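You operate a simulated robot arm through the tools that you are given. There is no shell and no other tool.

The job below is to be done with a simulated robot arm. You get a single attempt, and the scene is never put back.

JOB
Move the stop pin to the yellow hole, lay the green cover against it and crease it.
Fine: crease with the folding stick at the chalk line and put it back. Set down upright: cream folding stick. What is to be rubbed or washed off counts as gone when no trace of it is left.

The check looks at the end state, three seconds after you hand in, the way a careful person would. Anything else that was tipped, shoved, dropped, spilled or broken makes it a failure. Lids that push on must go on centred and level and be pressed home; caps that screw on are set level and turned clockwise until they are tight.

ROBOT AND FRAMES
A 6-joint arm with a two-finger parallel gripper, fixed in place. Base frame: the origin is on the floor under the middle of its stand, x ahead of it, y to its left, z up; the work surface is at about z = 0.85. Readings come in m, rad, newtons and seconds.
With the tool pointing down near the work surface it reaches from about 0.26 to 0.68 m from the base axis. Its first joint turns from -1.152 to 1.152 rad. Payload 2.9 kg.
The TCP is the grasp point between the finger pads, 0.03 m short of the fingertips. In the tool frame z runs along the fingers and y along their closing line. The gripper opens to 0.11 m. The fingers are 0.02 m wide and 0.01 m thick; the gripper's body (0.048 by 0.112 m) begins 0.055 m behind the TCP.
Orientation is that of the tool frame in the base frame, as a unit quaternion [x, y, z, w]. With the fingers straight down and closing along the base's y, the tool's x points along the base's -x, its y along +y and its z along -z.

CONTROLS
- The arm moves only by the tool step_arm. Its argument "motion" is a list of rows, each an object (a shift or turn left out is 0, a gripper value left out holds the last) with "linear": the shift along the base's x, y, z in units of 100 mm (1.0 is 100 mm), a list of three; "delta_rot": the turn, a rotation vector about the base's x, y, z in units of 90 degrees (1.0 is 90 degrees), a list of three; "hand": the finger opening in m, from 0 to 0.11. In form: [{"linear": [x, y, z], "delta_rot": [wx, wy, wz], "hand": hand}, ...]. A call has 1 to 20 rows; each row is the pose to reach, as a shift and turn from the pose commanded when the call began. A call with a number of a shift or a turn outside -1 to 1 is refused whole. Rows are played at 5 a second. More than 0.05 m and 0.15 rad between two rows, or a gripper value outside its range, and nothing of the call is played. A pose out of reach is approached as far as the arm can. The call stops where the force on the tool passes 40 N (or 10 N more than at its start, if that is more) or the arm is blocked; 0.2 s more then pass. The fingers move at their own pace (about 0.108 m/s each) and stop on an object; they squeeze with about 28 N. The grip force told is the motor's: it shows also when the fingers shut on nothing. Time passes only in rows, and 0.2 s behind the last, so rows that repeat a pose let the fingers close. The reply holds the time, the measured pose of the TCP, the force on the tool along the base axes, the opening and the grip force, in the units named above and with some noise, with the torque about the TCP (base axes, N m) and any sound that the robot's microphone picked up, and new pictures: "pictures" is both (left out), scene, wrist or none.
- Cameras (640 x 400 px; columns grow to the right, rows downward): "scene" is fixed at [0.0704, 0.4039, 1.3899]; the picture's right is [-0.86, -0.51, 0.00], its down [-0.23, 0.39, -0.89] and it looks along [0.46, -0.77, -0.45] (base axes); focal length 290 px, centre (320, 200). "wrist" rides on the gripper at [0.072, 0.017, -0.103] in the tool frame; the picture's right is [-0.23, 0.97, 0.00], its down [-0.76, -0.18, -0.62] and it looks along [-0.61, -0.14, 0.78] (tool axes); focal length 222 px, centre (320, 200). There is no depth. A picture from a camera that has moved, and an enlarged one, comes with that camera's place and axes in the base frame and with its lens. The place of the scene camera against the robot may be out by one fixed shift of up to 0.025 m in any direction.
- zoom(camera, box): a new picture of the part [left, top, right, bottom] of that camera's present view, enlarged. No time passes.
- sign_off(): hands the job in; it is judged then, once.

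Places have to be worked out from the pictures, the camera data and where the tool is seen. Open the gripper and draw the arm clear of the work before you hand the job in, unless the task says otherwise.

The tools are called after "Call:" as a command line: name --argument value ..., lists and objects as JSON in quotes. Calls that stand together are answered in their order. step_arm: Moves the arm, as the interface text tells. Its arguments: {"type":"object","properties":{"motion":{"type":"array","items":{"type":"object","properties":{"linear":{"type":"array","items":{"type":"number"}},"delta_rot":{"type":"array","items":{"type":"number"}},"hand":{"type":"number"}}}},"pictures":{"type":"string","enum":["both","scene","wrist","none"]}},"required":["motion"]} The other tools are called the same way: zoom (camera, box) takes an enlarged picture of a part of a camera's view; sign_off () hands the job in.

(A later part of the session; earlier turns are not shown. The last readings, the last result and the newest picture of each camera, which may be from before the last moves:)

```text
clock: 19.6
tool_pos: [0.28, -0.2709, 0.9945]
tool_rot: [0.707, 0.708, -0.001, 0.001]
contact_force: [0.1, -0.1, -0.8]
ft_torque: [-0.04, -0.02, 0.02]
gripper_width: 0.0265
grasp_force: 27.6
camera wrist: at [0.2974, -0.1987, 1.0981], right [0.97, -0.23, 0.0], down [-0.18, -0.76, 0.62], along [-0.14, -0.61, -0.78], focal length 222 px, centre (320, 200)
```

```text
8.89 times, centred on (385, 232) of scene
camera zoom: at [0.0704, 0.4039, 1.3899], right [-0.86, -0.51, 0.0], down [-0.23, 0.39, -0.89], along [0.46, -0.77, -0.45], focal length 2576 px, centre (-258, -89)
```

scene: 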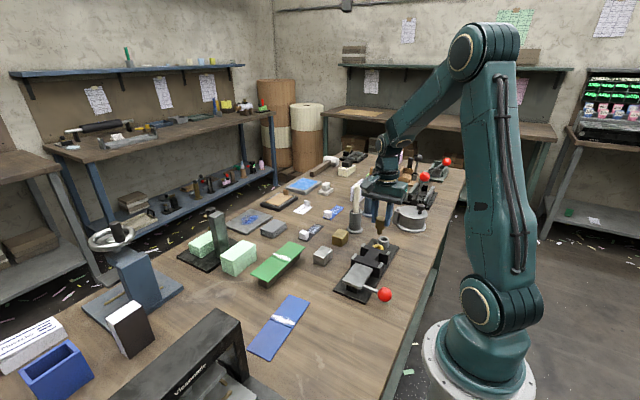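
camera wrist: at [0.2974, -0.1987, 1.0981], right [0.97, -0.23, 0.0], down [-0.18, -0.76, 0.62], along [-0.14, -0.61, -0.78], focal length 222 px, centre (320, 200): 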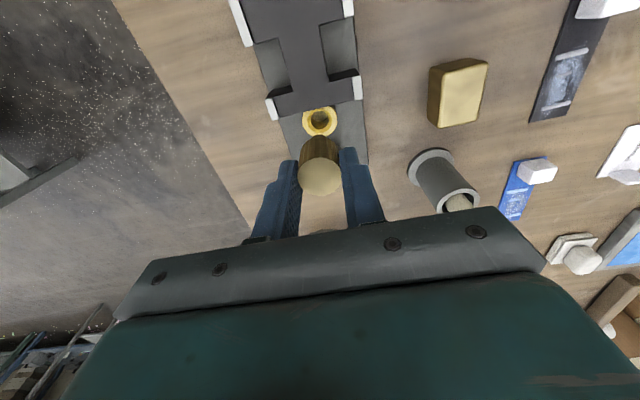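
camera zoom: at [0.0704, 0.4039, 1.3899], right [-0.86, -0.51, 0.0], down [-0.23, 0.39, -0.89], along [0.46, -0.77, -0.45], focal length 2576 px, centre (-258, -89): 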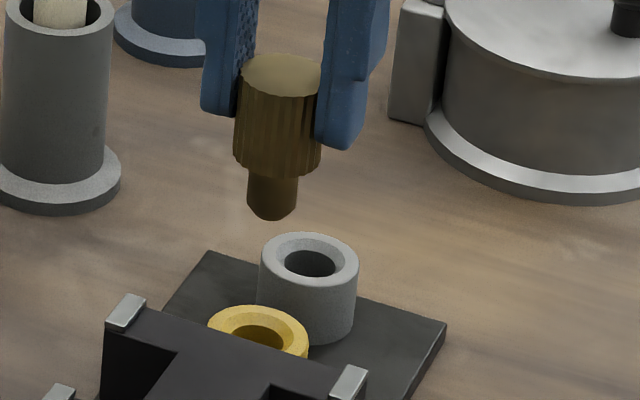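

The collar heights match in the scene view, and the yellow hole sits about 1 mm (+x, -y) off the pin axis. I'll correct by (+1, -1) mm and go down to just inside the chamfer.

Call:
step_arm --motion '[{"linear": [0.01, -0.01, -0.1]}, {"linear": [0.01, -0.01, -0.25]}, {"linear": [0.01, -0.01, -0.4]}, {"linear": [0.01, -0.01, -0.48]}, {"linear": [0.01, -0.01, -0.48]}]' --pictures "both"

Call:
zoom --camera "scene" --box '[365, 210, 405, 255]'

Call:
zoom --camera "wrist" --box '[270, 100, 370, 200]'

```text
clock: 20.8
tool_pos: [0.2806, -0.2728, 0.9457]
tool_rot: [0.707, 0.707, -0.002, 0.0]
contact_force: [0.0, 0.2, -0.7]
ft_torque: [0.02, 0.0, 0.03]
gripper_width: 0.0265
grasp_force: 28.1
camera wrist: at [0.2981, -0.2009, 1.0497], right [0.97, -0.23, 0.0], down [-0.18, -0.76, 0.62], along [-0.14, -0.61, -0.78], focal length 222 px, centre (320, 200)
```

scene: 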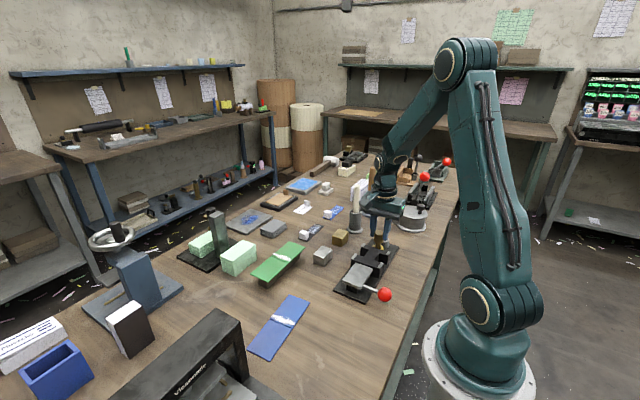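
wrist: 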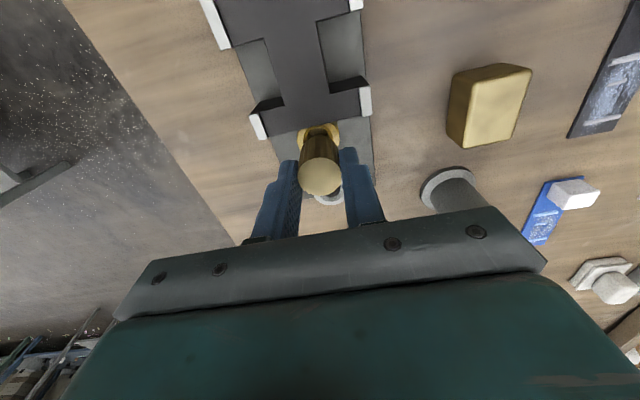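

```text
8.89 times, centred on (385, 232) of scene
camera zoom: at [0.0704, 0.4039, 1.3899], right [-0.86, -0.51, 0.0], down [-0.23, 0.39, -0.89], along [0.46, -0.77, -0.45], focal length 2576 px, centre (-258, -89)
```

zoom: 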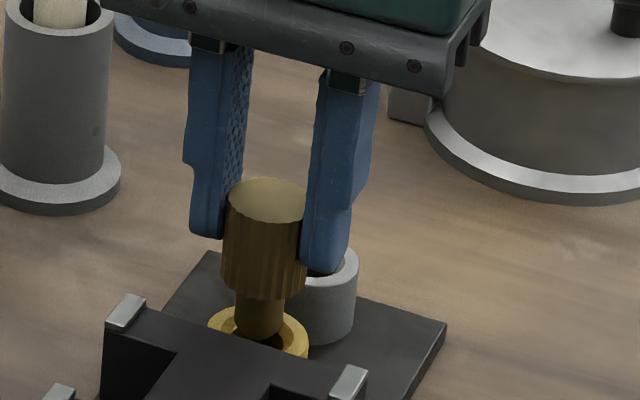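

```text
4.00 times, centred on (320, 150) of wrist
camera zoom: at [0.2981, -0.2009, 1.0497], right [0.97, -0.23, 0.0], down [-0.18, -0.76, 0.62], along [-0.14, -0.61, -0.78], focal length 888 px, centre (320, 400)
```

zoom: 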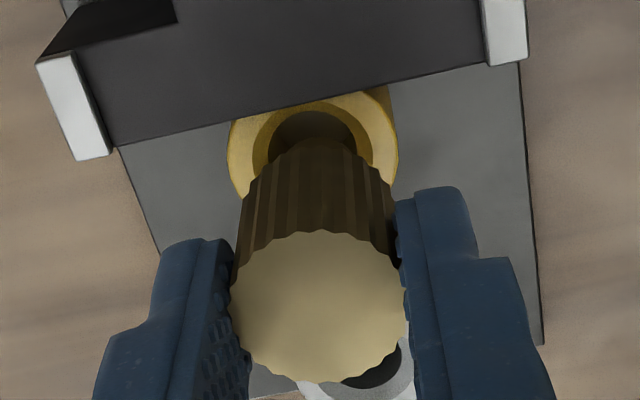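

The stem appears centred over the yellow ring with no contact force. I'll lower in small steps to the seating height (TCP ≈0.9245).

Call:
step_arm --motion '[{"linear": [0, 0, -0.03]}, {"linear": [0, 0, -0.06]}, {"linear": [0, 0, -0.09]}, {"linear": [0, 0, -0.12]}, {"linear": [0, 0, -0.15]}, {"linear": [0, 0, -0.15]}]' --pictures "scene"

Call:
zoom --camera "scene" --box '[365, 210, 405, 255]'

```text
clock: 22.0
tool_pos: [0.2811, -0.2732, 0.9327]
tool_rot: [0.707, 0.707, 0.0, 0.0]
contact_force: [-4.6, 5.6, 10.6]
ft_torque: [0.13, 0.26, 0.0]
gripper_width: 0.0266
grasp_force: 27.5
stopped in row 5: the force on the tool passed its limit at 45 N (the readings are from after the stop); the commanded pose is now the measured one
```

scene: 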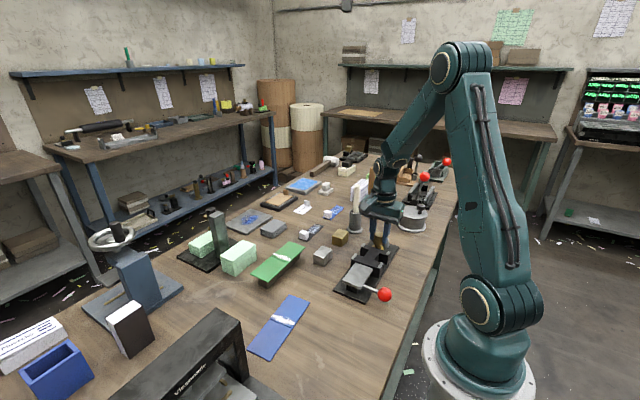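

```text
8.89 times, centred on (385, 232) of scene
camera zoom: at [0.0702, 0.404, 1.3898], right [-0.86, -0.51, 0.0], down [-0.23, 0.39, -0.89], along [0.46, -0.77, -0.45], focal length 2576 px, centre (-258, -89)
```

zoom: 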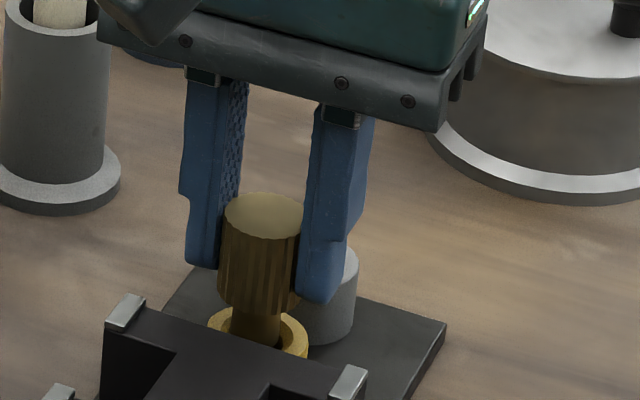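

It stopped on the chamfer. The side force pushes the tool toward -x/+y, so the pin is slightly too far +x/-y. I'll back off 2 mm, shift (-1, +1.2) mm and try again slowly.

Call:
step_arm --motion '[{"linear": [0, 0, 0.03]}, {"linear": [-0.01, 0.012, 0.03]}, {"linear": [-0.01, 0.012, 0.0]}, {"linear": [-0.01, 0.012, -0.015]}, {"linear": [-0.01, 0.012, -0.03]}, {"linear": [-0.01, 0.012, -0.03]}]' --pictures "none"

```text
clock: 23.4
tool_pos: [0.2801, -0.2719, 0.9297]
tool_rot: [0.707, 0.707, -0.002, 0.001]
contact_force: [0.0, 1.0, -0.4]
ft_torque: [-0.01, -0.03, -0.01]
gripper_width: 0.0265
grasp_force: 28.6
```

It entered with no residual force (z≈0.930). I'll continue down to seat it.

Call:
step_arm --motion '[{"linear": [0, 0, -0.015]}, {"linear": [0, 0, -0.03]}, {"linear": [0, 0, -0.045]}, {"linear": [0, 0, -0.045]}]' --pictures "scene"

Call:
zoom --camera "scene" --box '[365, 210, 405, 255]'

```text
clock: 24.4
tool_pos: [0.282, -0.2724, 0.9248]
tool_rot: [0.707, 0.707, -0.001, 0.001]
contact_force: [-1.5, -0.5, -0.7]
ft_torque: [0.0, 0.0, 0.01]
gripper_width: 0.0266
grasp_force: 27.7
```

scene: 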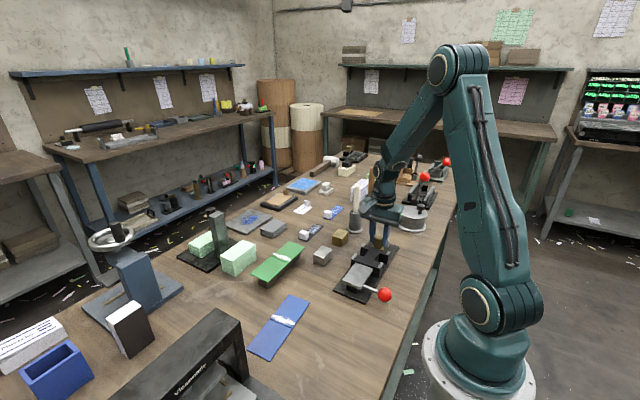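

```text
8.89 times, centred on (385, 232) of scene
camera zoom: at [0.0704, 0.4039, 1.3899], right [-0.86, -0.51, 0.0], down [-0.23, 0.39, -0.89], along [0.46, -0.77, -0.45], focal length 2576 px, centre (-258, -89)
```

zoom: 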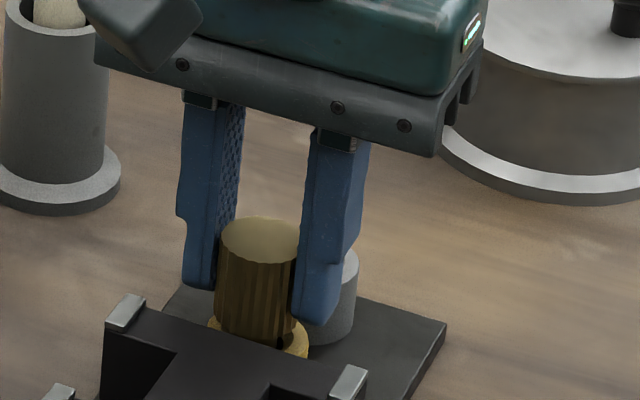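

Almost seated. I'll press gently 2–3 mm more until it makes contact.

Call:
step_arm --motion '[{"linear": [0, 0, -0.01]}, {"linear": [0, 0, -0.02]}, {"linear": [0, 0, -0.03]}]' --pictures "none"

```text
clock: 25.2
tool_pos: [0.2806, -0.2733, 0.9235]
tool_rot: [0.707, 0.707, -0.001, 0.003]
contact_force: [1.1, -1.7, 4.1]
ft_torque: [0.03, -0.03, 0.0]
gripper_width: 0.0267
grasp_force: 27.8
```

A contact force of 4 N shows that the head is seated on the yellow ring. Releasing and rising straight up.

Call:
step_arm --motion '[{"linear": [0, 0, 0.01], "hand": 0.06}, {"linear": [0, 0, 0.01], "hand": 0.06}, {"linear": [0, 0, 0.01], "hand": 0.06}, {"linear": [0, 0, 0.2], "hand": 0.06}, {"linear": [0, 0, 0.5], "hand": 0.06}, {"linear": [0, 0, 0.9], "hand": 0.06}, {"linear": [0, 0, 0.9], "hand": 0.06}]' --pictures "both"

Call:
zoom --camera "scene" --box '[345, 210, 405, 270]'

Call:
zoom --camera "wrist" --box '[240, 60, 400, 220]'

```text
clock: 26.8
tool_pos: [0.2799, -0.2716, 1.0113]
tool_rot: [0.707, 0.708, -0.001, 0.001]
contact_force: [0.6, -0.6, 0.0]
ft_torque: [0.02, 0.0, -0.01]
gripper_width: 0.0601
grasp_force: 0.1
camera wrist: at [0.2972, -0.1988, 1.1151], right [0.97, -0.23, 0.0], down [-0.18, -0.76, 0.63], along [-0.14, -0.61, -0.78], focal length 222 px, centre (320, 200)
```

scene: 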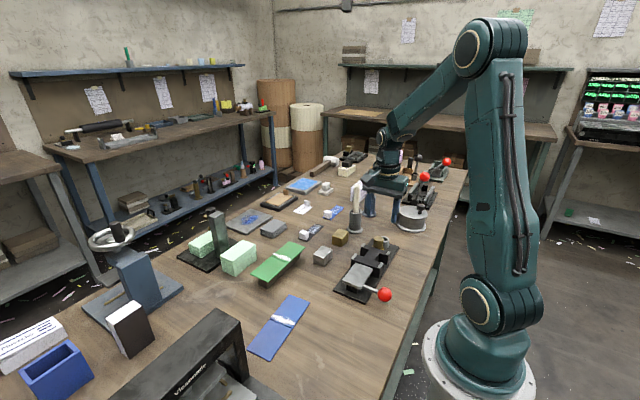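
wrist: 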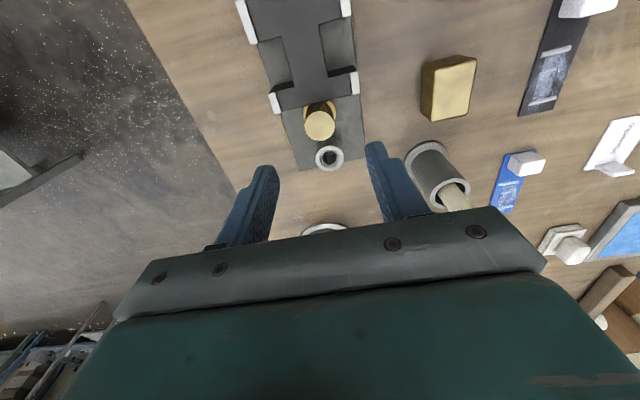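

```text
6.67 times, centred on (375, 240) of scene
camera zoom: at [0.0704, 0.4039, 1.3899], right [-0.86, -0.51, 0.0], down [-0.23, 0.39, -0.89], along [0.46, -0.77, -0.45], focal length 1932 px, centre (-47, -67)
```

zoom: 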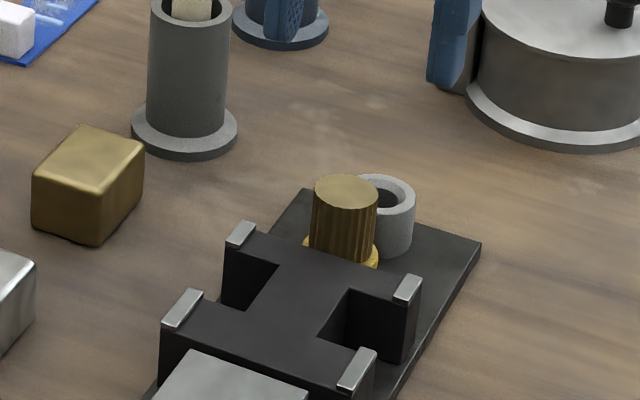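

```text
2.50 times, centred on (320, 140) of wrist
camera zoom: at [0.2972, -0.1988, 1.1151], right [0.97, -0.23, 0.0], down [-0.18, -0.76, 0.63], along [-0.14, -0.61, -0.78], focal length 555 px, centre (320, 350)
```

zoom: 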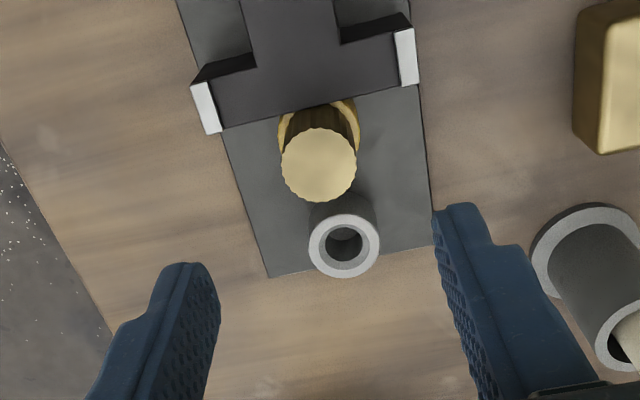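

The pin stands upright in the yellow hole. Next is the green cover, so I'll rise and travel to above its -y panel (about 0.489, -0.115) with the jaws opened wider.

Call:
step_arm --motion '[{"linear": [0.0, 0.0, 0.4], "hand": 0.09}, {"linear": [0.2, 0.15, 0.8], "hand": 0.09}, {"linear": [0.5, 0.35, 0.8], "hand": 0.09}, {"linear": [0.8, 0.6, 0.8], "hand": 0.09}, {"linear": [1.0, 0.8, 0.8], "hand": 0.09}, {"linear": [1.0, 0.8, 0.8], "hand": 0.09}]' --pictures "none"

Call:
step_arm --motion '[{"linear": [0.3, 0.25, 0.0]}, {"linear": [0.6, 0.5, 0.0]}, {"linear": [0.9, 0.77, 0.0]}, {"linear": [1.0, 0.77, 0.0]}, {"linear": [1.0, 0.77, 0.0]}]' --pictures "both"

```text
clock: 28.2
tool_pos: [0.3831, -0.1908, 1.0943]
tool_rot: [0.707, 0.707, 0.0, 0.002]
contact_force: [0.5, -0.7, -0.6]
ft_torque: [0.0, -0.01, -0.01]
gripper_width: 0.0901
grasp_force: 0.0
```

```text
clock: 29.4
tool_pos: [0.481, -0.1133, 1.0915]
tool_rot: [0.707, 0.707, -0.001, 0.002]
contact_force: [0.2, 0.1, 0.1]
ft_torque: [0.01, -0.01, -0.05]
gripper_width: 0.0899
grasp_force: 0.0
camera wrist: at [0.4983, -0.0421, 1.1957], right [0.97, -0.23, 0.0], down [-0.18, -0.76, 0.63], along [-0.14, -0.61, -0.78], focal length 222 px, centre (320, 200)
```

scene: 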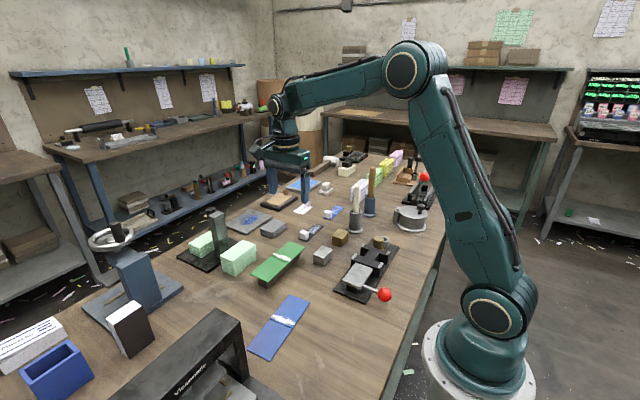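
wrist: 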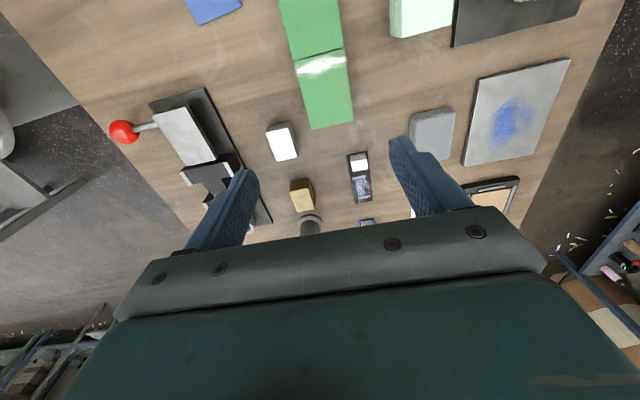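

The cover spans x 0.4605–0.5195 with its -y end at y≈-0.154. I'll centre at x=0.490 and go lower, then view the riser and the finger clearance.

Call:
step_arm --motion '[{"linear": [0.05, 0.0, -0.3], "hand": 0.09}, {"linear": [0.09, 0.0, -0.6], "hand": 0.09}, {"linear": [0.09, 0.0, -0.95], "hand": 0.09}, {"linear": [0.09, 0.0, -0.95], "hand": 0.09}]' --pictures "both"

Call:
zoom --camera "scene" --box '[220, 210, 340, 300]'

Call:
zoom --camera "wrist" --box '[180, 40, 440, 220]'

```text
clock: 30.4
tool_pos: [0.4925, -0.1151, 0.9952]
tool_rot: [0.708, 0.706, -0.001, 0.002]
contact_force: [0.3, -1.2, 0.8]
ft_torque: [0.0, -0.01, 0.01]
gripper_width: 0.0899
grasp_force: 0.1
camera wrist: at [0.5094, -0.0427, 1.1005], right [0.97, -0.23, 0.0], down [-0.18, -0.76, 0.63], along [-0.14, -0.61, -0.78], focal length 222 px, centre (320, 200)
```

scene: 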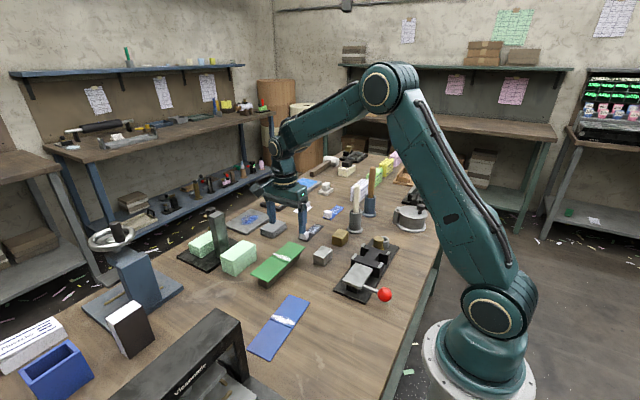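
wrist: 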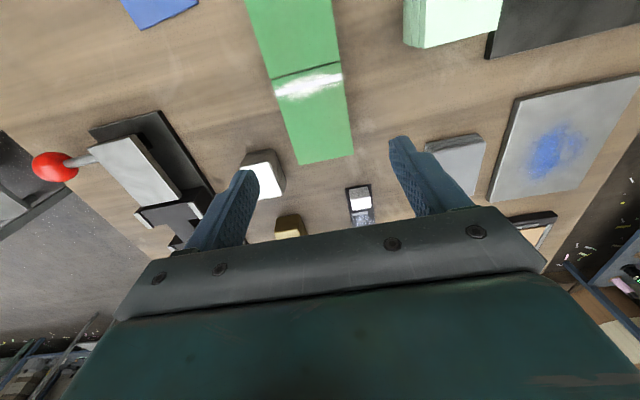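

```text
4.44 times, centred on (280, 255) of scene
camera zoom: at [0.0704, 0.4039, 1.3899], right [-0.86, -0.51, 0.0], down [-0.23, 0.39, -0.89], along [0.46, -0.77, -0.45], focal length 1288 px, centre (498, -44)
```

zoom: 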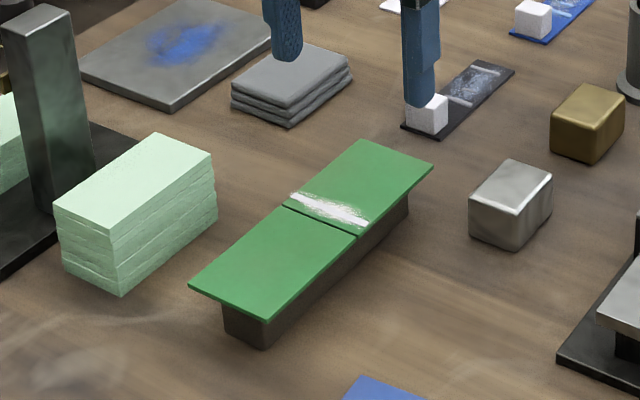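

```text
2.22 times, centred on (310, 130) of wrist
camera zoom: at [0.5094, -0.0427, 1.1005], right [0.97, -0.23, 0.0], down [-0.18, -0.76, 0.63], along [-0.14, -0.61, -0.78], focal length 494 px, centre (342, 356)
```

zoom: 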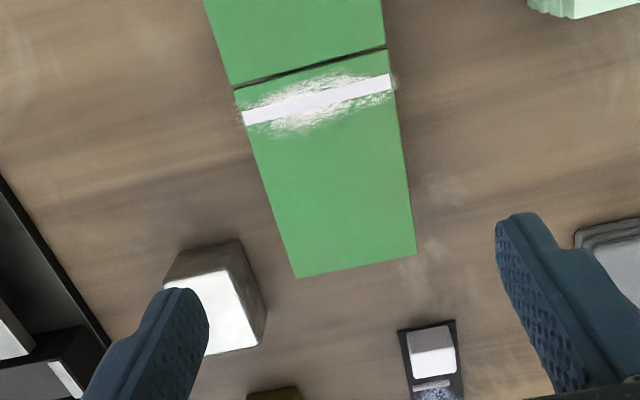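

The riser is narrower than the cover, with about 13 mm overhang per side, so the fingers can pass beside it. I'll centre on (0.4895, -0.113) and descend to z≈0.90.

Call:
step_arm --motion '[{"linear": [-0.028, 0.018, -0.2], "hand": 0.09}, {"linear": [-0.028, 0.018, -0.45], "hand": 0.09}, {"linear": [-0.028, 0.018, -0.65], "hand": 0.09}, {"linear": [-0.028, 0.018, -0.65], "hand": 0.09}]' --pictures "both"

Call:
zoom --camera "scene" --box '[230, 180, 350, 290]'

Call:
zoom --camera "wrist" --box '[180, 40, 440, 240]'

```text
clock: 31.4
tool_pos: [0.4878, -0.1132, 0.9315]
tool_rot: [0.707, 0.707, -0.001, 0.002]
contact_force: [0.7, -0.7, 0.3]
ft_torque: [0.02, 0.03, 0.01]
gripper_width: 0.0898
grasp_force: 0.0
camera wrist: at [0.5041, -0.0415, 1.0359], right [0.97, -0.23, 0.0], down [-0.18, -0.76, 0.63], along [-0.14, -0.61, -0.78], focal length 222 px, centre (320, 200)
```

scene: 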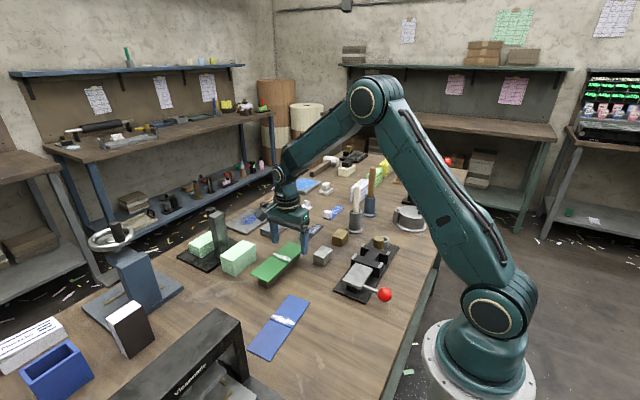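
wrist: 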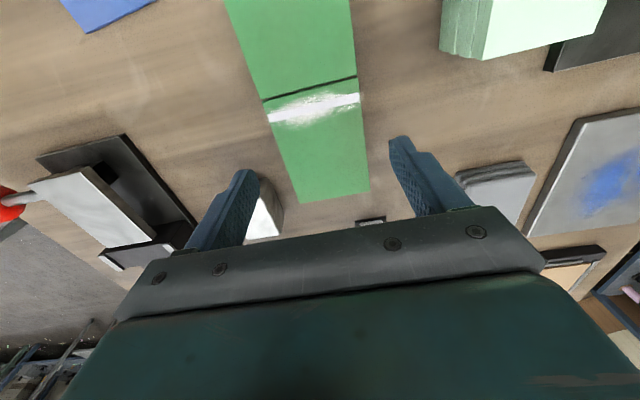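

```text
3.64 times, centred on (290, 235) of scene
camera zoom: at [0.0704, 0.4039, 1.3899], right [-0.86, -0.51, 0.0], down [-0.23, 0.39, -0.89], along [0.46, -0.77, -0.45], focal length 1054 px, centre (429, 73)
```

zoom: 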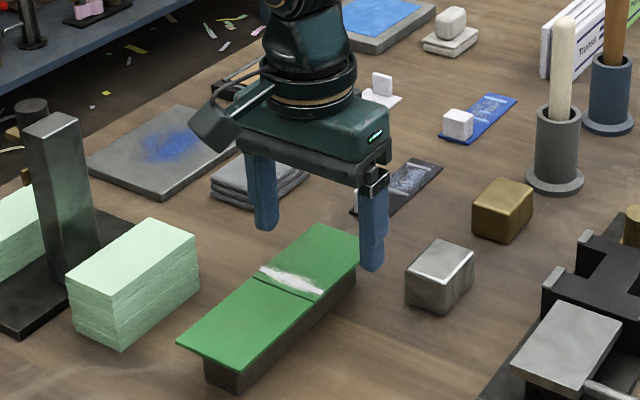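

```text
2.00 times, centred on (310, 140) of wrist
camera zoom: at [0.5041, -0.0415, 1.0359], right [0.97, -0.23, 0.0], down [-0.18, -0.76, 0.63], along [-0.14, -0.61, -0.78], focal length 444 px, centre (340, 320)
```

zoom: 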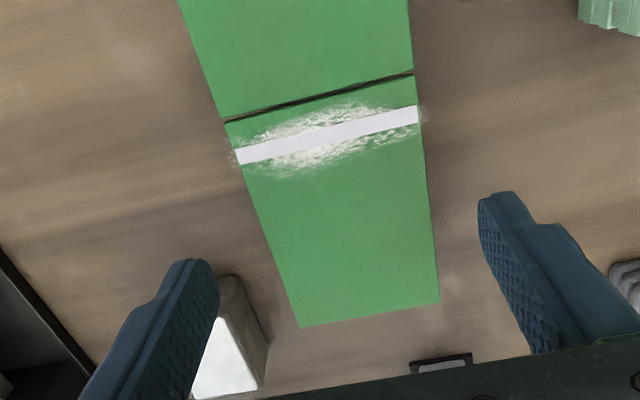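

Everything is consistent: the cover centre is x=0.4897 and its end y=-0.154. I'll nudge +2 mm in x, descend to z≈0.900 and close.

Call:
step_arm --motion '[{"linear": [0.02, 0.0, -0.1], "hand": 0.09}, {"linear": [0.02, 0.0, -0.2], "hand": 0.09}, {"linear": [0.02, 0.0, -0.315], "hand": 0.09}, {"linear": [0.02, 0.0, -0.315], "hand": 0.09}, {"linear": [0.02, 0.0, -0.315], "hand": 0.05}, {"linear": [0.02, 0.0, -0.315], "hand": 0.05}, {"linear": [0.02, 0.0, -0.315], "hand": 0.05}]' --pictures "both"

Call:
zoom --camera "scene" --box '[230, 200, 350, 290]'

```text
clock: 33.0
tool_pos: [0.4889, -0.1143, 0.9013]
tool_rot: [0.707, 0.707, 0.0, 0.001]
contact_force: [-0.2, 0.0, -0.3]
ft_torque: [0.05, -0.01, 0.01]
gripper_width: 0.0586
grasp_force: 28.2
camera wrist: at [0.5062, -0.0412, 1.0048], right [0.97, -0.23, 0.0], down [-0.18, -0.76, 0.63], along [-0.14, -0.61, -0.78], focal length 222 px, centre (320, 200)
```

scene: 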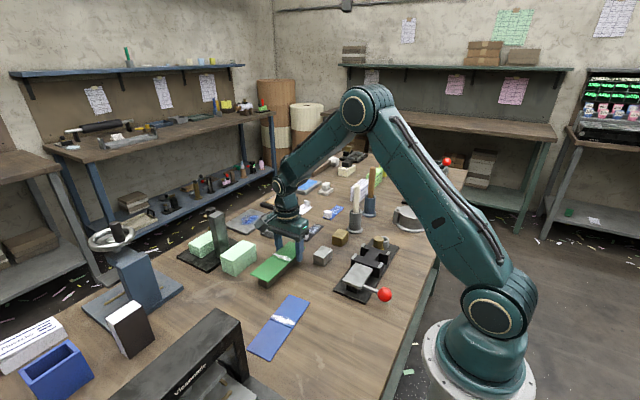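
wrist: 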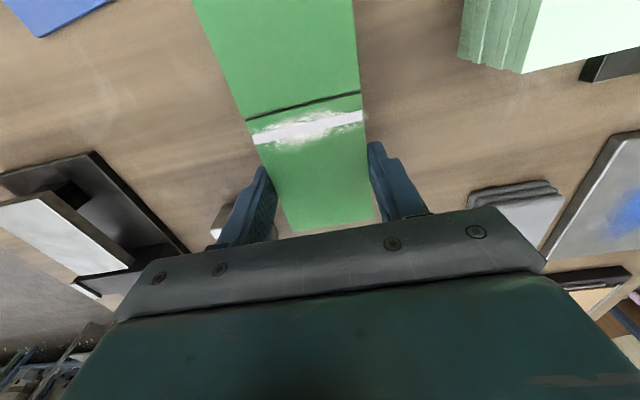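

```text
4.44 times, centred on (290, 245) of scene
camera zoom: at [0.0704, 0.4039, 1.3899], right [-0.86, -0.51, 0.0], down [-0.23, 0.39, -0.89], along [0.46, -0.77, -0.45], focal length 1288 px, centre (453, 0)
```

zoom: 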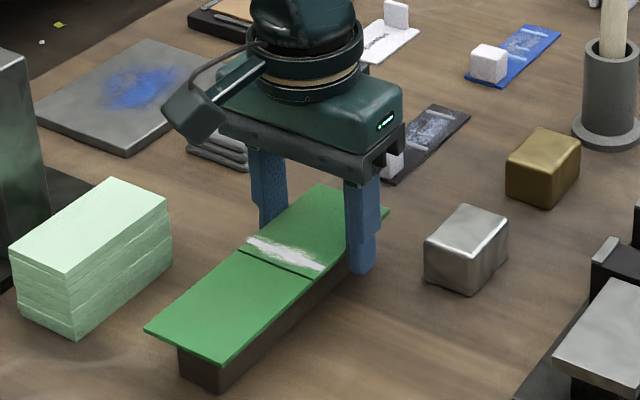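

The cover is gripped at 58.6 mm wide. I'll lift gently 60 mm and check whether it stays flat.

Call:
step_arm --motion '[{"linear": [0, 0, 0.08]}, {"linear": [0, 0, 0.2]}, {"linear": [0, 0, 0.4]}, {"linear": [0, 0, 0.6]}, {"linear": [0, 0, 0.6]}]' --pictures "both"

Call:
zoom --camera "scene" --box '[220, 180, 340, 280]'

```text
clock: 34.2
tool_pos: [0.4894, -0.1128, 0.9608]
tool_rot: [0.707, 0.707, -0.001, 0.002]
contact_force: [0.4, 0.2, -0.1]
ft_torque: [-0.01, 0.0, -0.01]
gripper_width: 0.0586
grasp_force: 28.0
camera wrist: at [0.5071, -0.0408, 1.0653], right [0.97, -0.23, 0.0], down [-0.18, -0.76, 0.63], along [-0.14, -0.61, -0.78], focal length 222 px, centre (320, 200)
```

scene: 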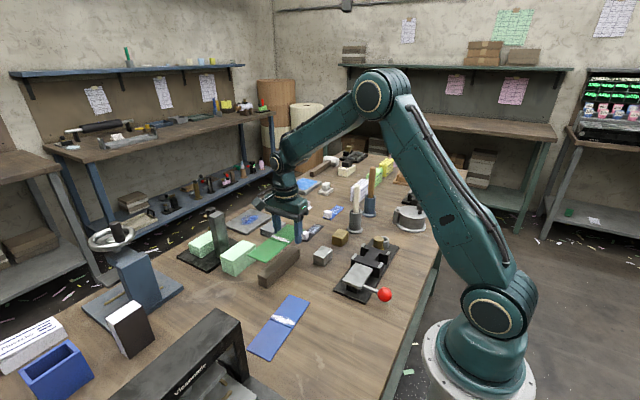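
wrist: 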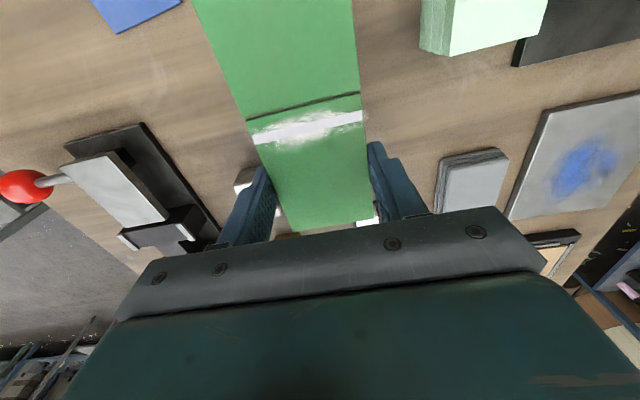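

```text
4.00 times, centred on (280, 230) of scene
camera zoom: at [0.0704, 0.4039, 1.3899], right [-0.86, -0.51, 0.0], down [-0.23, 0.39, -0.89], along [0.46, -0.77, -0.45], focal length 1159 px, centre (480, 80)
```

zoom: 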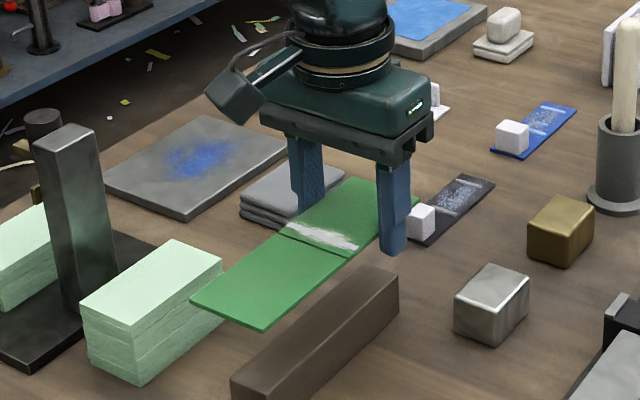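

The cover is rigid and level in the grip. I'll lift it to z≈1.02 and carry it toward the jig in steps.

Call:
step_arm --motion '[{"linear": [0, 0, 0.3]}, {"linear": [0, 0, 0.6]}, {"linear": [-0.3, -0.1, 0.6]}, {"linear": [-0.6, -0.25, 0.6]}, {"linear": [-0.9, -0.4, 0.6]}, {"linear": [-1.0, -0.45, 0.6]}, {"linear": [-1.0, -0.45, 0.6]}]' --pictures "none"

Call:
step_arm --motion '[{"linear": [-0.3, -0.15, 0]}, {"linear": [-0.6, -0.3, 0]}, {"linear": [-0.9, -0.5, 0]}, {"linear": [-1.0, -0.55, 0]}, {"linear": [-1.0, -0.55, 0]}]' --pictures "both"

```text
clock: 35.8
tool_pos: [0.3873, -0.159, 1.0199]
tool_rot: [0.707, 0.707, 0.0, 0.002]
contact_force: [-0.2, -0.1, 0.1]
ft_torque: [-0.01, -0.02, 0.0]
gripper_width: 0.0587
grasp_force: 27.6
```

```text
clock: 37.0
tool_pos: [0.2874, -0.2159, 1.0206]
tool_rot: [0.707, 0.707, -0.002, 0.001]
contact_force: [0.4, 0.6, -0.7]
ft_torque: [-0.03, -0.03, -0.02]
gripper_width: 0.0588
grasp_force: 28.5
camera wrist: at [0.3045, -0.142, 1.1244], right [0.97, -0.23, 0.0], down [-0.18, -0.76, 0.63], along [-0.14, -0.61, -0.78], focal length 222 px, centre (320, 200)
```

scene: 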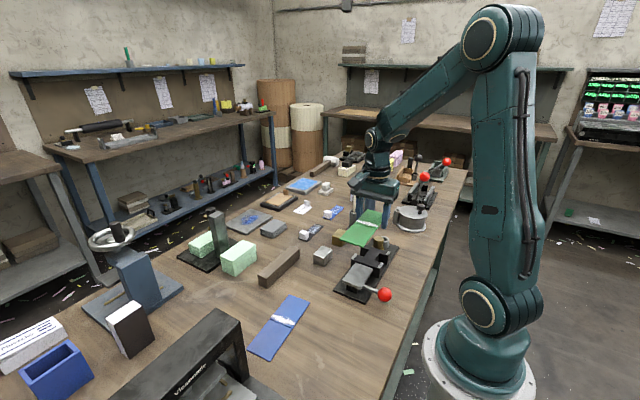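
wrist: 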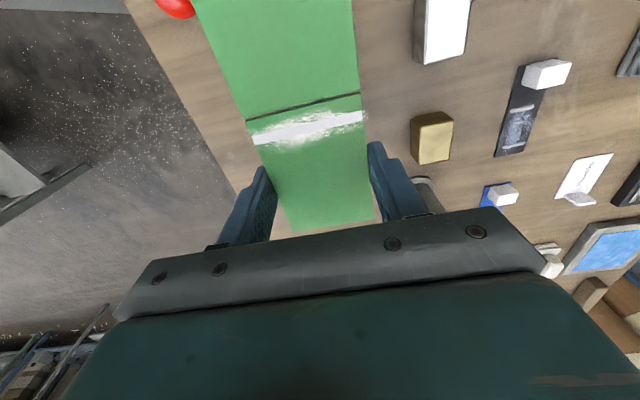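

Now above the bed at about (0.2874, -0.215). I'll shift to x≈0.2797, y≈-0.2125 and lower to z≈0.93 before checking clearances.

Call:
step_arm --motion '[{"linear": [-0.04, 0.01, -0.1]}, {"linear": [-0.077, 0.02, -0.3]}, {"linear": [-0.077, 0.02, -0.6]}, {"linear": [-0.077, 0.02, -0.85]}, {"linear": [-0.077, 0.02, -0.85]}]' --pictures "both"

Call:
zoom --camera "scene" --box '[320, 200, 420, 310]'

Call:
zoom --camera "wrist" --box '[180, 40, 440, 240]'

```text
clock: 38.2
tool_pos: [0.28, -0.2121, 0.9359]
tool_rot: [0.707, 0.707, -0.002, 0.001]
contact_force: [0.1, 0.1, -0.2]
ft_torque: [0.01, 0.01, -0.04]
gripper_width: 0.0588
grasp_force: 27.7
camera wrist: at [0.2971, -0.1395, 1.0393], right [0.97, -0.23, 0.0], down [-0.18, -0.76, 0.63], along [-0.14, -0.61, -0.78], focal length 222 px, centre (320, 200)
```

scene: 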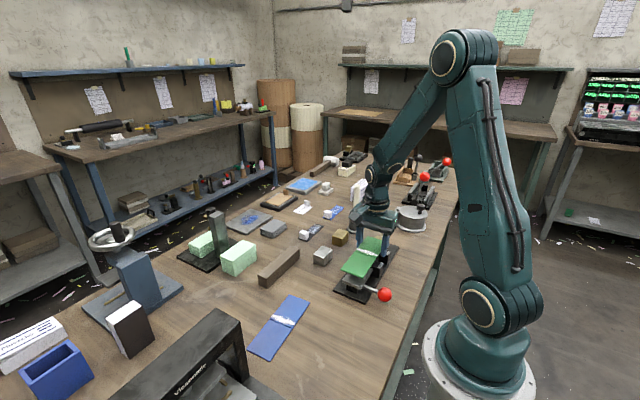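
wrist: 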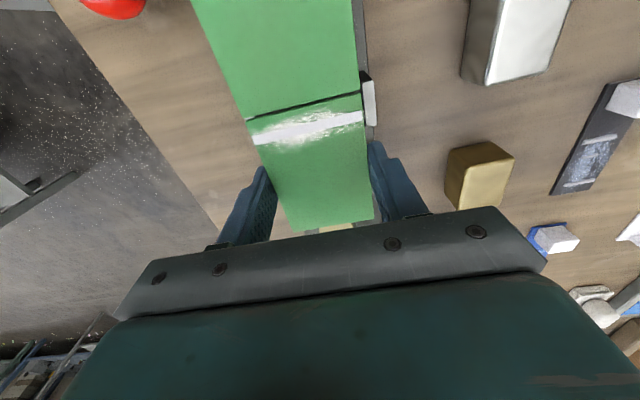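

```text
3.64 times, centred on (370, 255) of scene
camera zoom: at [0.0704, 0.4039, 1.3899], right [-0.86, -0.51, 0.0], down [-0.23, 0.39, -0.89], along [0.46, -0.77, -0.45], focal length 1054 px, centre (138, 0)
```

zoom: 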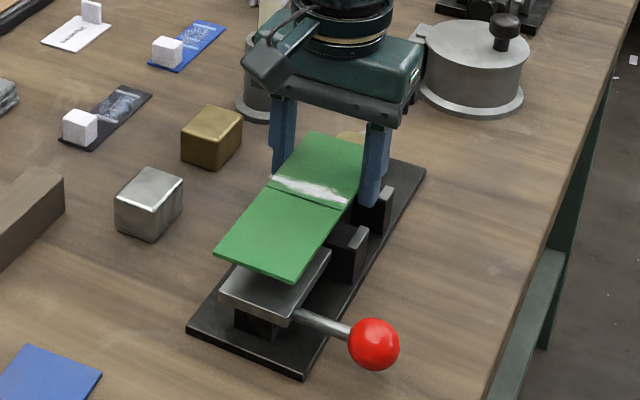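

```text
2.00 times, centred on (310, 140) of wrist
camera zoom: at [0.2971, -0.1395, 1.0393], right [0.97, -0.23, 0.0], down [-0.18, -0.76, 0.63], along [-0.14, -0.61, -0.78], focal length 444 px, centre (340, 320)
```

zoom: 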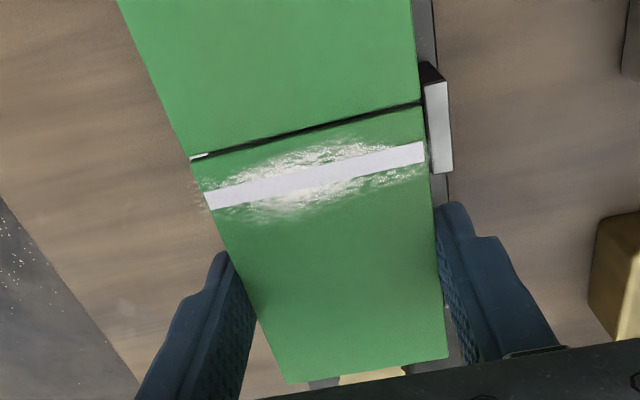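

Clearances to the lips are about 4–5 mm per side and the pin is just beyond the cover's end. I'll shift x by -1 mm, lower to ≈0.906, then go on in 1.5 mm steps.

Call:
step_arm --motion '[{"linear": [-0.01, 0, -0.1]}, {"linear": [-0.01, 0, -0.2]}, {"linear": [-0.01, 0, -0.28]}, {"linear": [-0.01, 0, -0.3]}, {"linear": [-0.01, 0, -0.3]}]' --pictures "both"

Call:
zoom --camera "scene" --box '[330, 210, 410, 300]'

```text
clock: 39.4
tool_pos: [0.2817, -0.2124, 0.9064]
tool_rot: [0.707, 0.707, -0.001, 0.001]
contact_force: [0.8, -0.4, -0.4]
ft_torque: [-0.03, 0.0, -0.02]
gripper_width: 0.0589
grasp_force: 28.4
camera wrist: at [0.2973, -0.1398, 1.0106], right [0.97, -0.23, 0.0], down [-0.18, -0.76, 0.63], along [-0.14, -0.61, -0.78], focal length 222 px, centre (320, 200)
```

scene: 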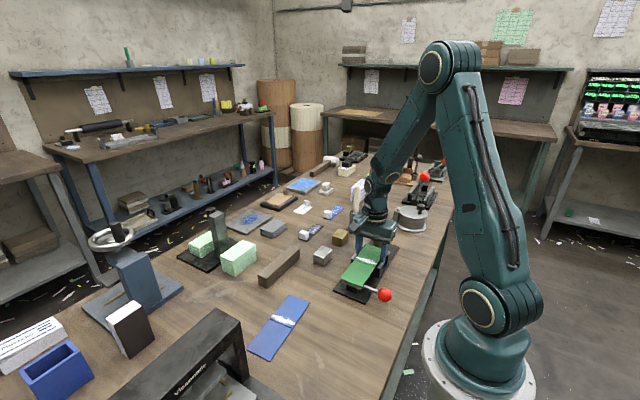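
wrist: 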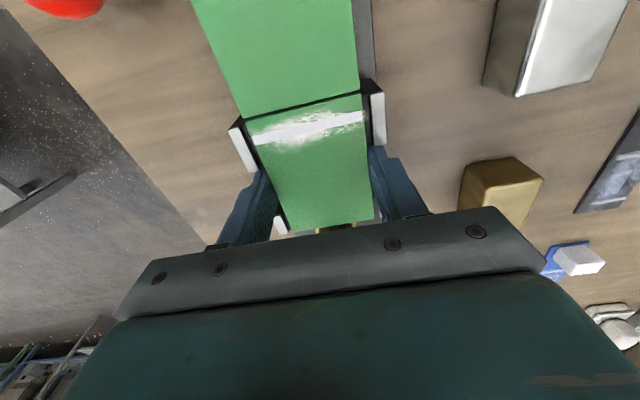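

```text
4.44 times, centred on (370, 255) of scene
camera zoom: at [0.0704, 0.4039, 1.3899], right [-0.86, -0.51, 0.0], down [-0.23, 0.39, -0.89], along [0.46, -0.77, -0.45], focal length 1288 px, centre (98, -44)
```

zoom: 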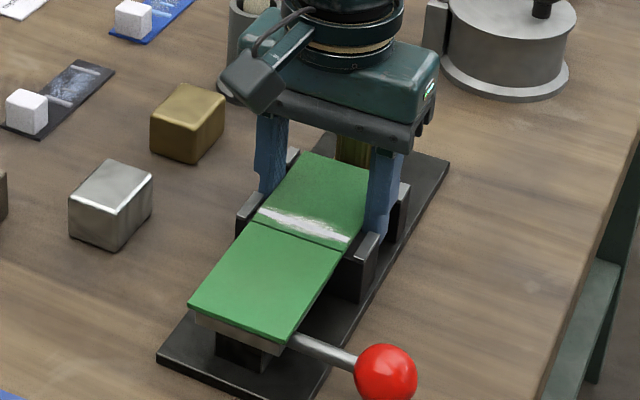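

The cover is between the lips, with no contact yet. Lowering in small increments while watching Fz.

Call:
step_arm --motion '[{"linear": [0, 0, -0.02]}, {"linear": [0, 0, -0.035]}, {"linear": [0, 0, -0.035]}]' --pictures "none"

```text
clock: 40.2
tool_pos: [0.2794, -0.2113, 0.9037]
tool_rot: [0.707, 0.707, 0.0, 0.003]
contact_force: [-3.6, 3.5, 29.7]
ft_torque: [0.13, 0.06, -0.02]
gripper_width: 0.0587
grasp_force: 28.2
```

Contact was made at z≈0.904 with 30 N, so I'll ease up 2 mm. Then I'll slide in -y toward the pin in small steps, watching Fy.

Call:
step_arm --motion '[{"linear": [0, 0, 0.02]}, {"linear": [0, -0.02, 0.02]}, {"linear": [0, -0.04, 0.02]}, {"linear": [0, -0.04, 0.02]}]' --pictures "none"

```text
clock: 41.2
tool_pos: [0.2778, -0.215, 0.9036]
tool_rot: [0.707, 0.707, 0.0, 0.001]
contact_force: [0.2, 5.4, 0.9]
ft_torque: [0.0, -0.04, 0.03]
gripper_width: 0.0587
grasp_force: 27.7
```

Fy = +5.4 N with little vertical load suggests that the cover's end has met the pin. I'll advance 0.7 mm to confirm and then look.

Call:
step_arm --motion '[{"linear": [0, -0.007, 0]}, {"linear": [0, -0.007, 0]}]' --pictures "both"

Call:
zoom --camera "scene" --box '[340, 215, 410, 285]'

Call:
zoom --camera "wrist" --box '[180, 40, 440, 240]'

```text
clock: 41.8
tool_pos: [0.2793, -0.2149, 0.9038]
tool_rot: [0.707, 0.707, -0.001, -0.001]
contact_force: [-0.2, 12.4, -1.4]
ft_torque: [0.19, 0.02, -0.02]
gripper_width: 0.0587
grasp_force: 28.1
camera wrist: at [0.2965, -0.1434, 1.0084], right [0.97, -0.23, 0.0], down [-0.18, -0.76, 0.62], along [-0.14, -0.61, -0.78], focal length 222 px, centre (320, 200)
```

scene: 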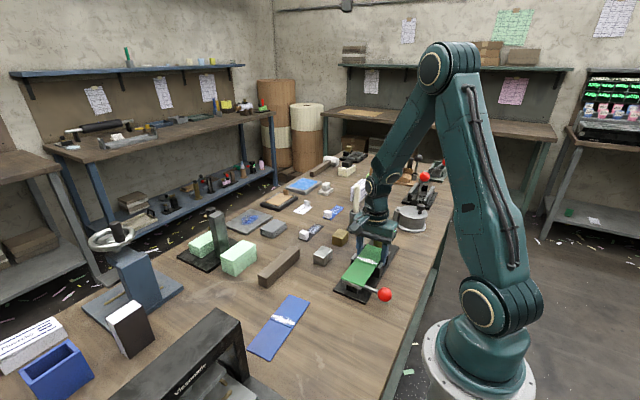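
wrist: 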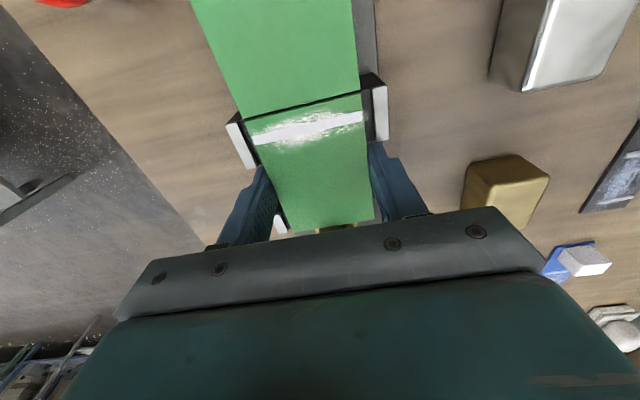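

```text
5.71 times, centred on (375, 250) of scene
camera zoom: at [0.0704, 0.4041, 1.3898], right [-0.86, -0.51, 0.0], down [-0.23, 0.39, -0.89], along [0.46, -0.77, -0.45], focal length 1656 px, centre (6, -86)
```

zoom: 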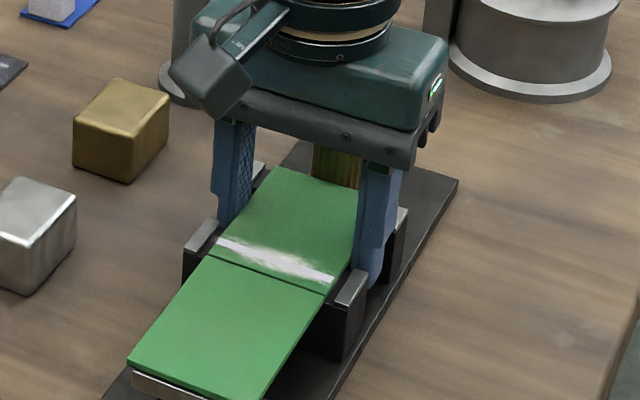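

```text
2.00 times, centred on (310, 140) of wrist
camera zoom: at [0.2965, -0.1434, 1.0084], right [0.97, -0.23, 0.0], down [-0.18, -0.76, 0.62], along [-0.14, -0.61, -0.78], focal length 444 px, centre (340, 320)
```

zoom: 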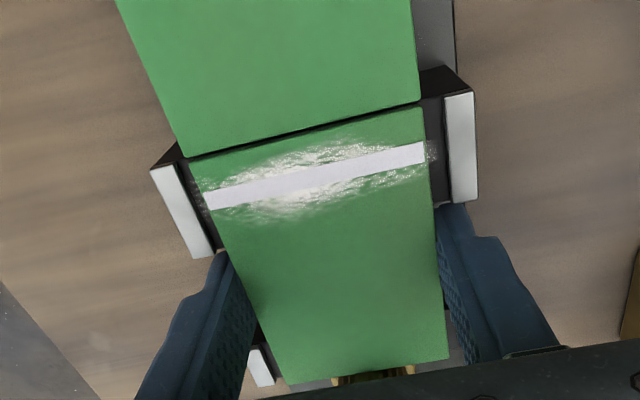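

Fy rises to 12 N without motion, so the cover is firmly against the pin, and its groove lines up with the bed's +y edge (y≈-0.172). I'll relieve the push by 0.7 mm, then open the fingers and rise.

Call:
step_arm --motion '[{"linear": [0, 0.007, 0]}, {"linear": [0, 0.007, 0], "hand": 0.075}, {"linear": [0, 0.007, 0], "hand": 0.075}, {"linear": [0, 0.007, 0.0], "hand": 0.075}, {"linear": [0, 0.007, 0.15], "hand": 0.075}, {"linear": [0, 0.007, 0.4], "hand": 0.075}, {"linear": [0, 0.007, 0.8], "hand": 0.075}, {"linear": [0, 0.007, 0.8], "hand": 0.075}]' --pictures "both"

Call:
zoom --camera "scene" --box '[330, 215, 410, 305]'

Call:
zoom --camera "wrist" --box '[200, 0, 440, 230]'

```text
clock: 43.6
tool_pos: [0.2782, -0.2129, 0.9849]
tool_rot: [0.707, 0.707, -0.001, 0.001]
contact_force: [0.9, 0.1, 0.3]
ft_torque: [0.03, 0.0, -0.02]
gripper_width: 0.0751
grasp_force: 0.1
camera wrist: at [0.2958, -0.1408, 1.0888], right [0.97, -0.23, 0.0], down [-0.18, -0.76, 0.63], along [-0.14, -0.61, -0.78], focal length 222 px, centre (320, 200)
```

scene: 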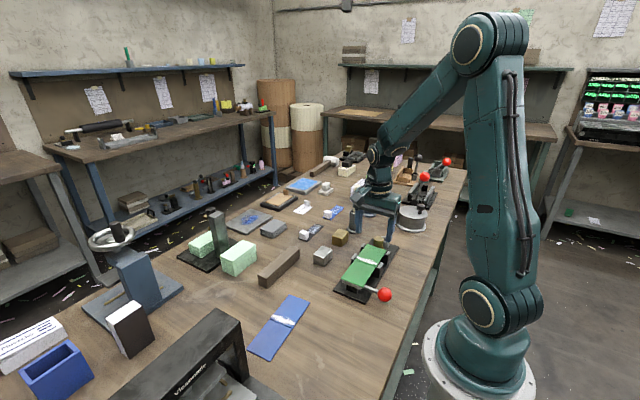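
wrist: 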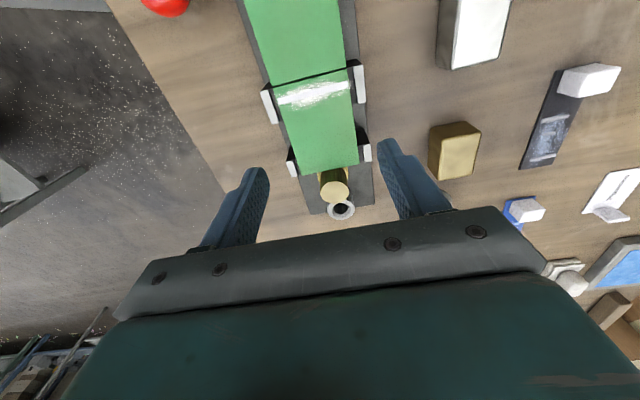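

```text
4.44 times, centred on (370, 260) of scene
camera zoom: at [0.0704, 0.4039, 1.3899], right [-0.86, -0.51, 0.0], down [-0.23, 0.39, -0.89], along [0.46, -0.77, -0.45], focal length 1288 px, centre (98, -67)
```

zoom: 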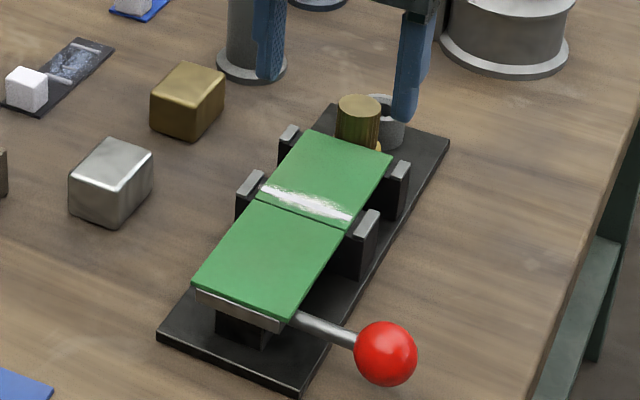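

```text
1.74 times, centred on (320, 115) of wrist
camera zoom: at [0.2958, -0.1408, 1.0888], right [0.97, -0.23, 0.0], down [-0.18, -0.76, 0.63], along [-0.14, -0.61, -0.78], focal length 386 px, centre (320, 348)
```

zoom: 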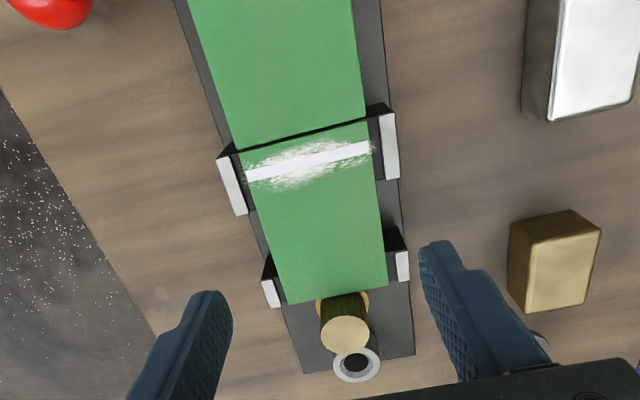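

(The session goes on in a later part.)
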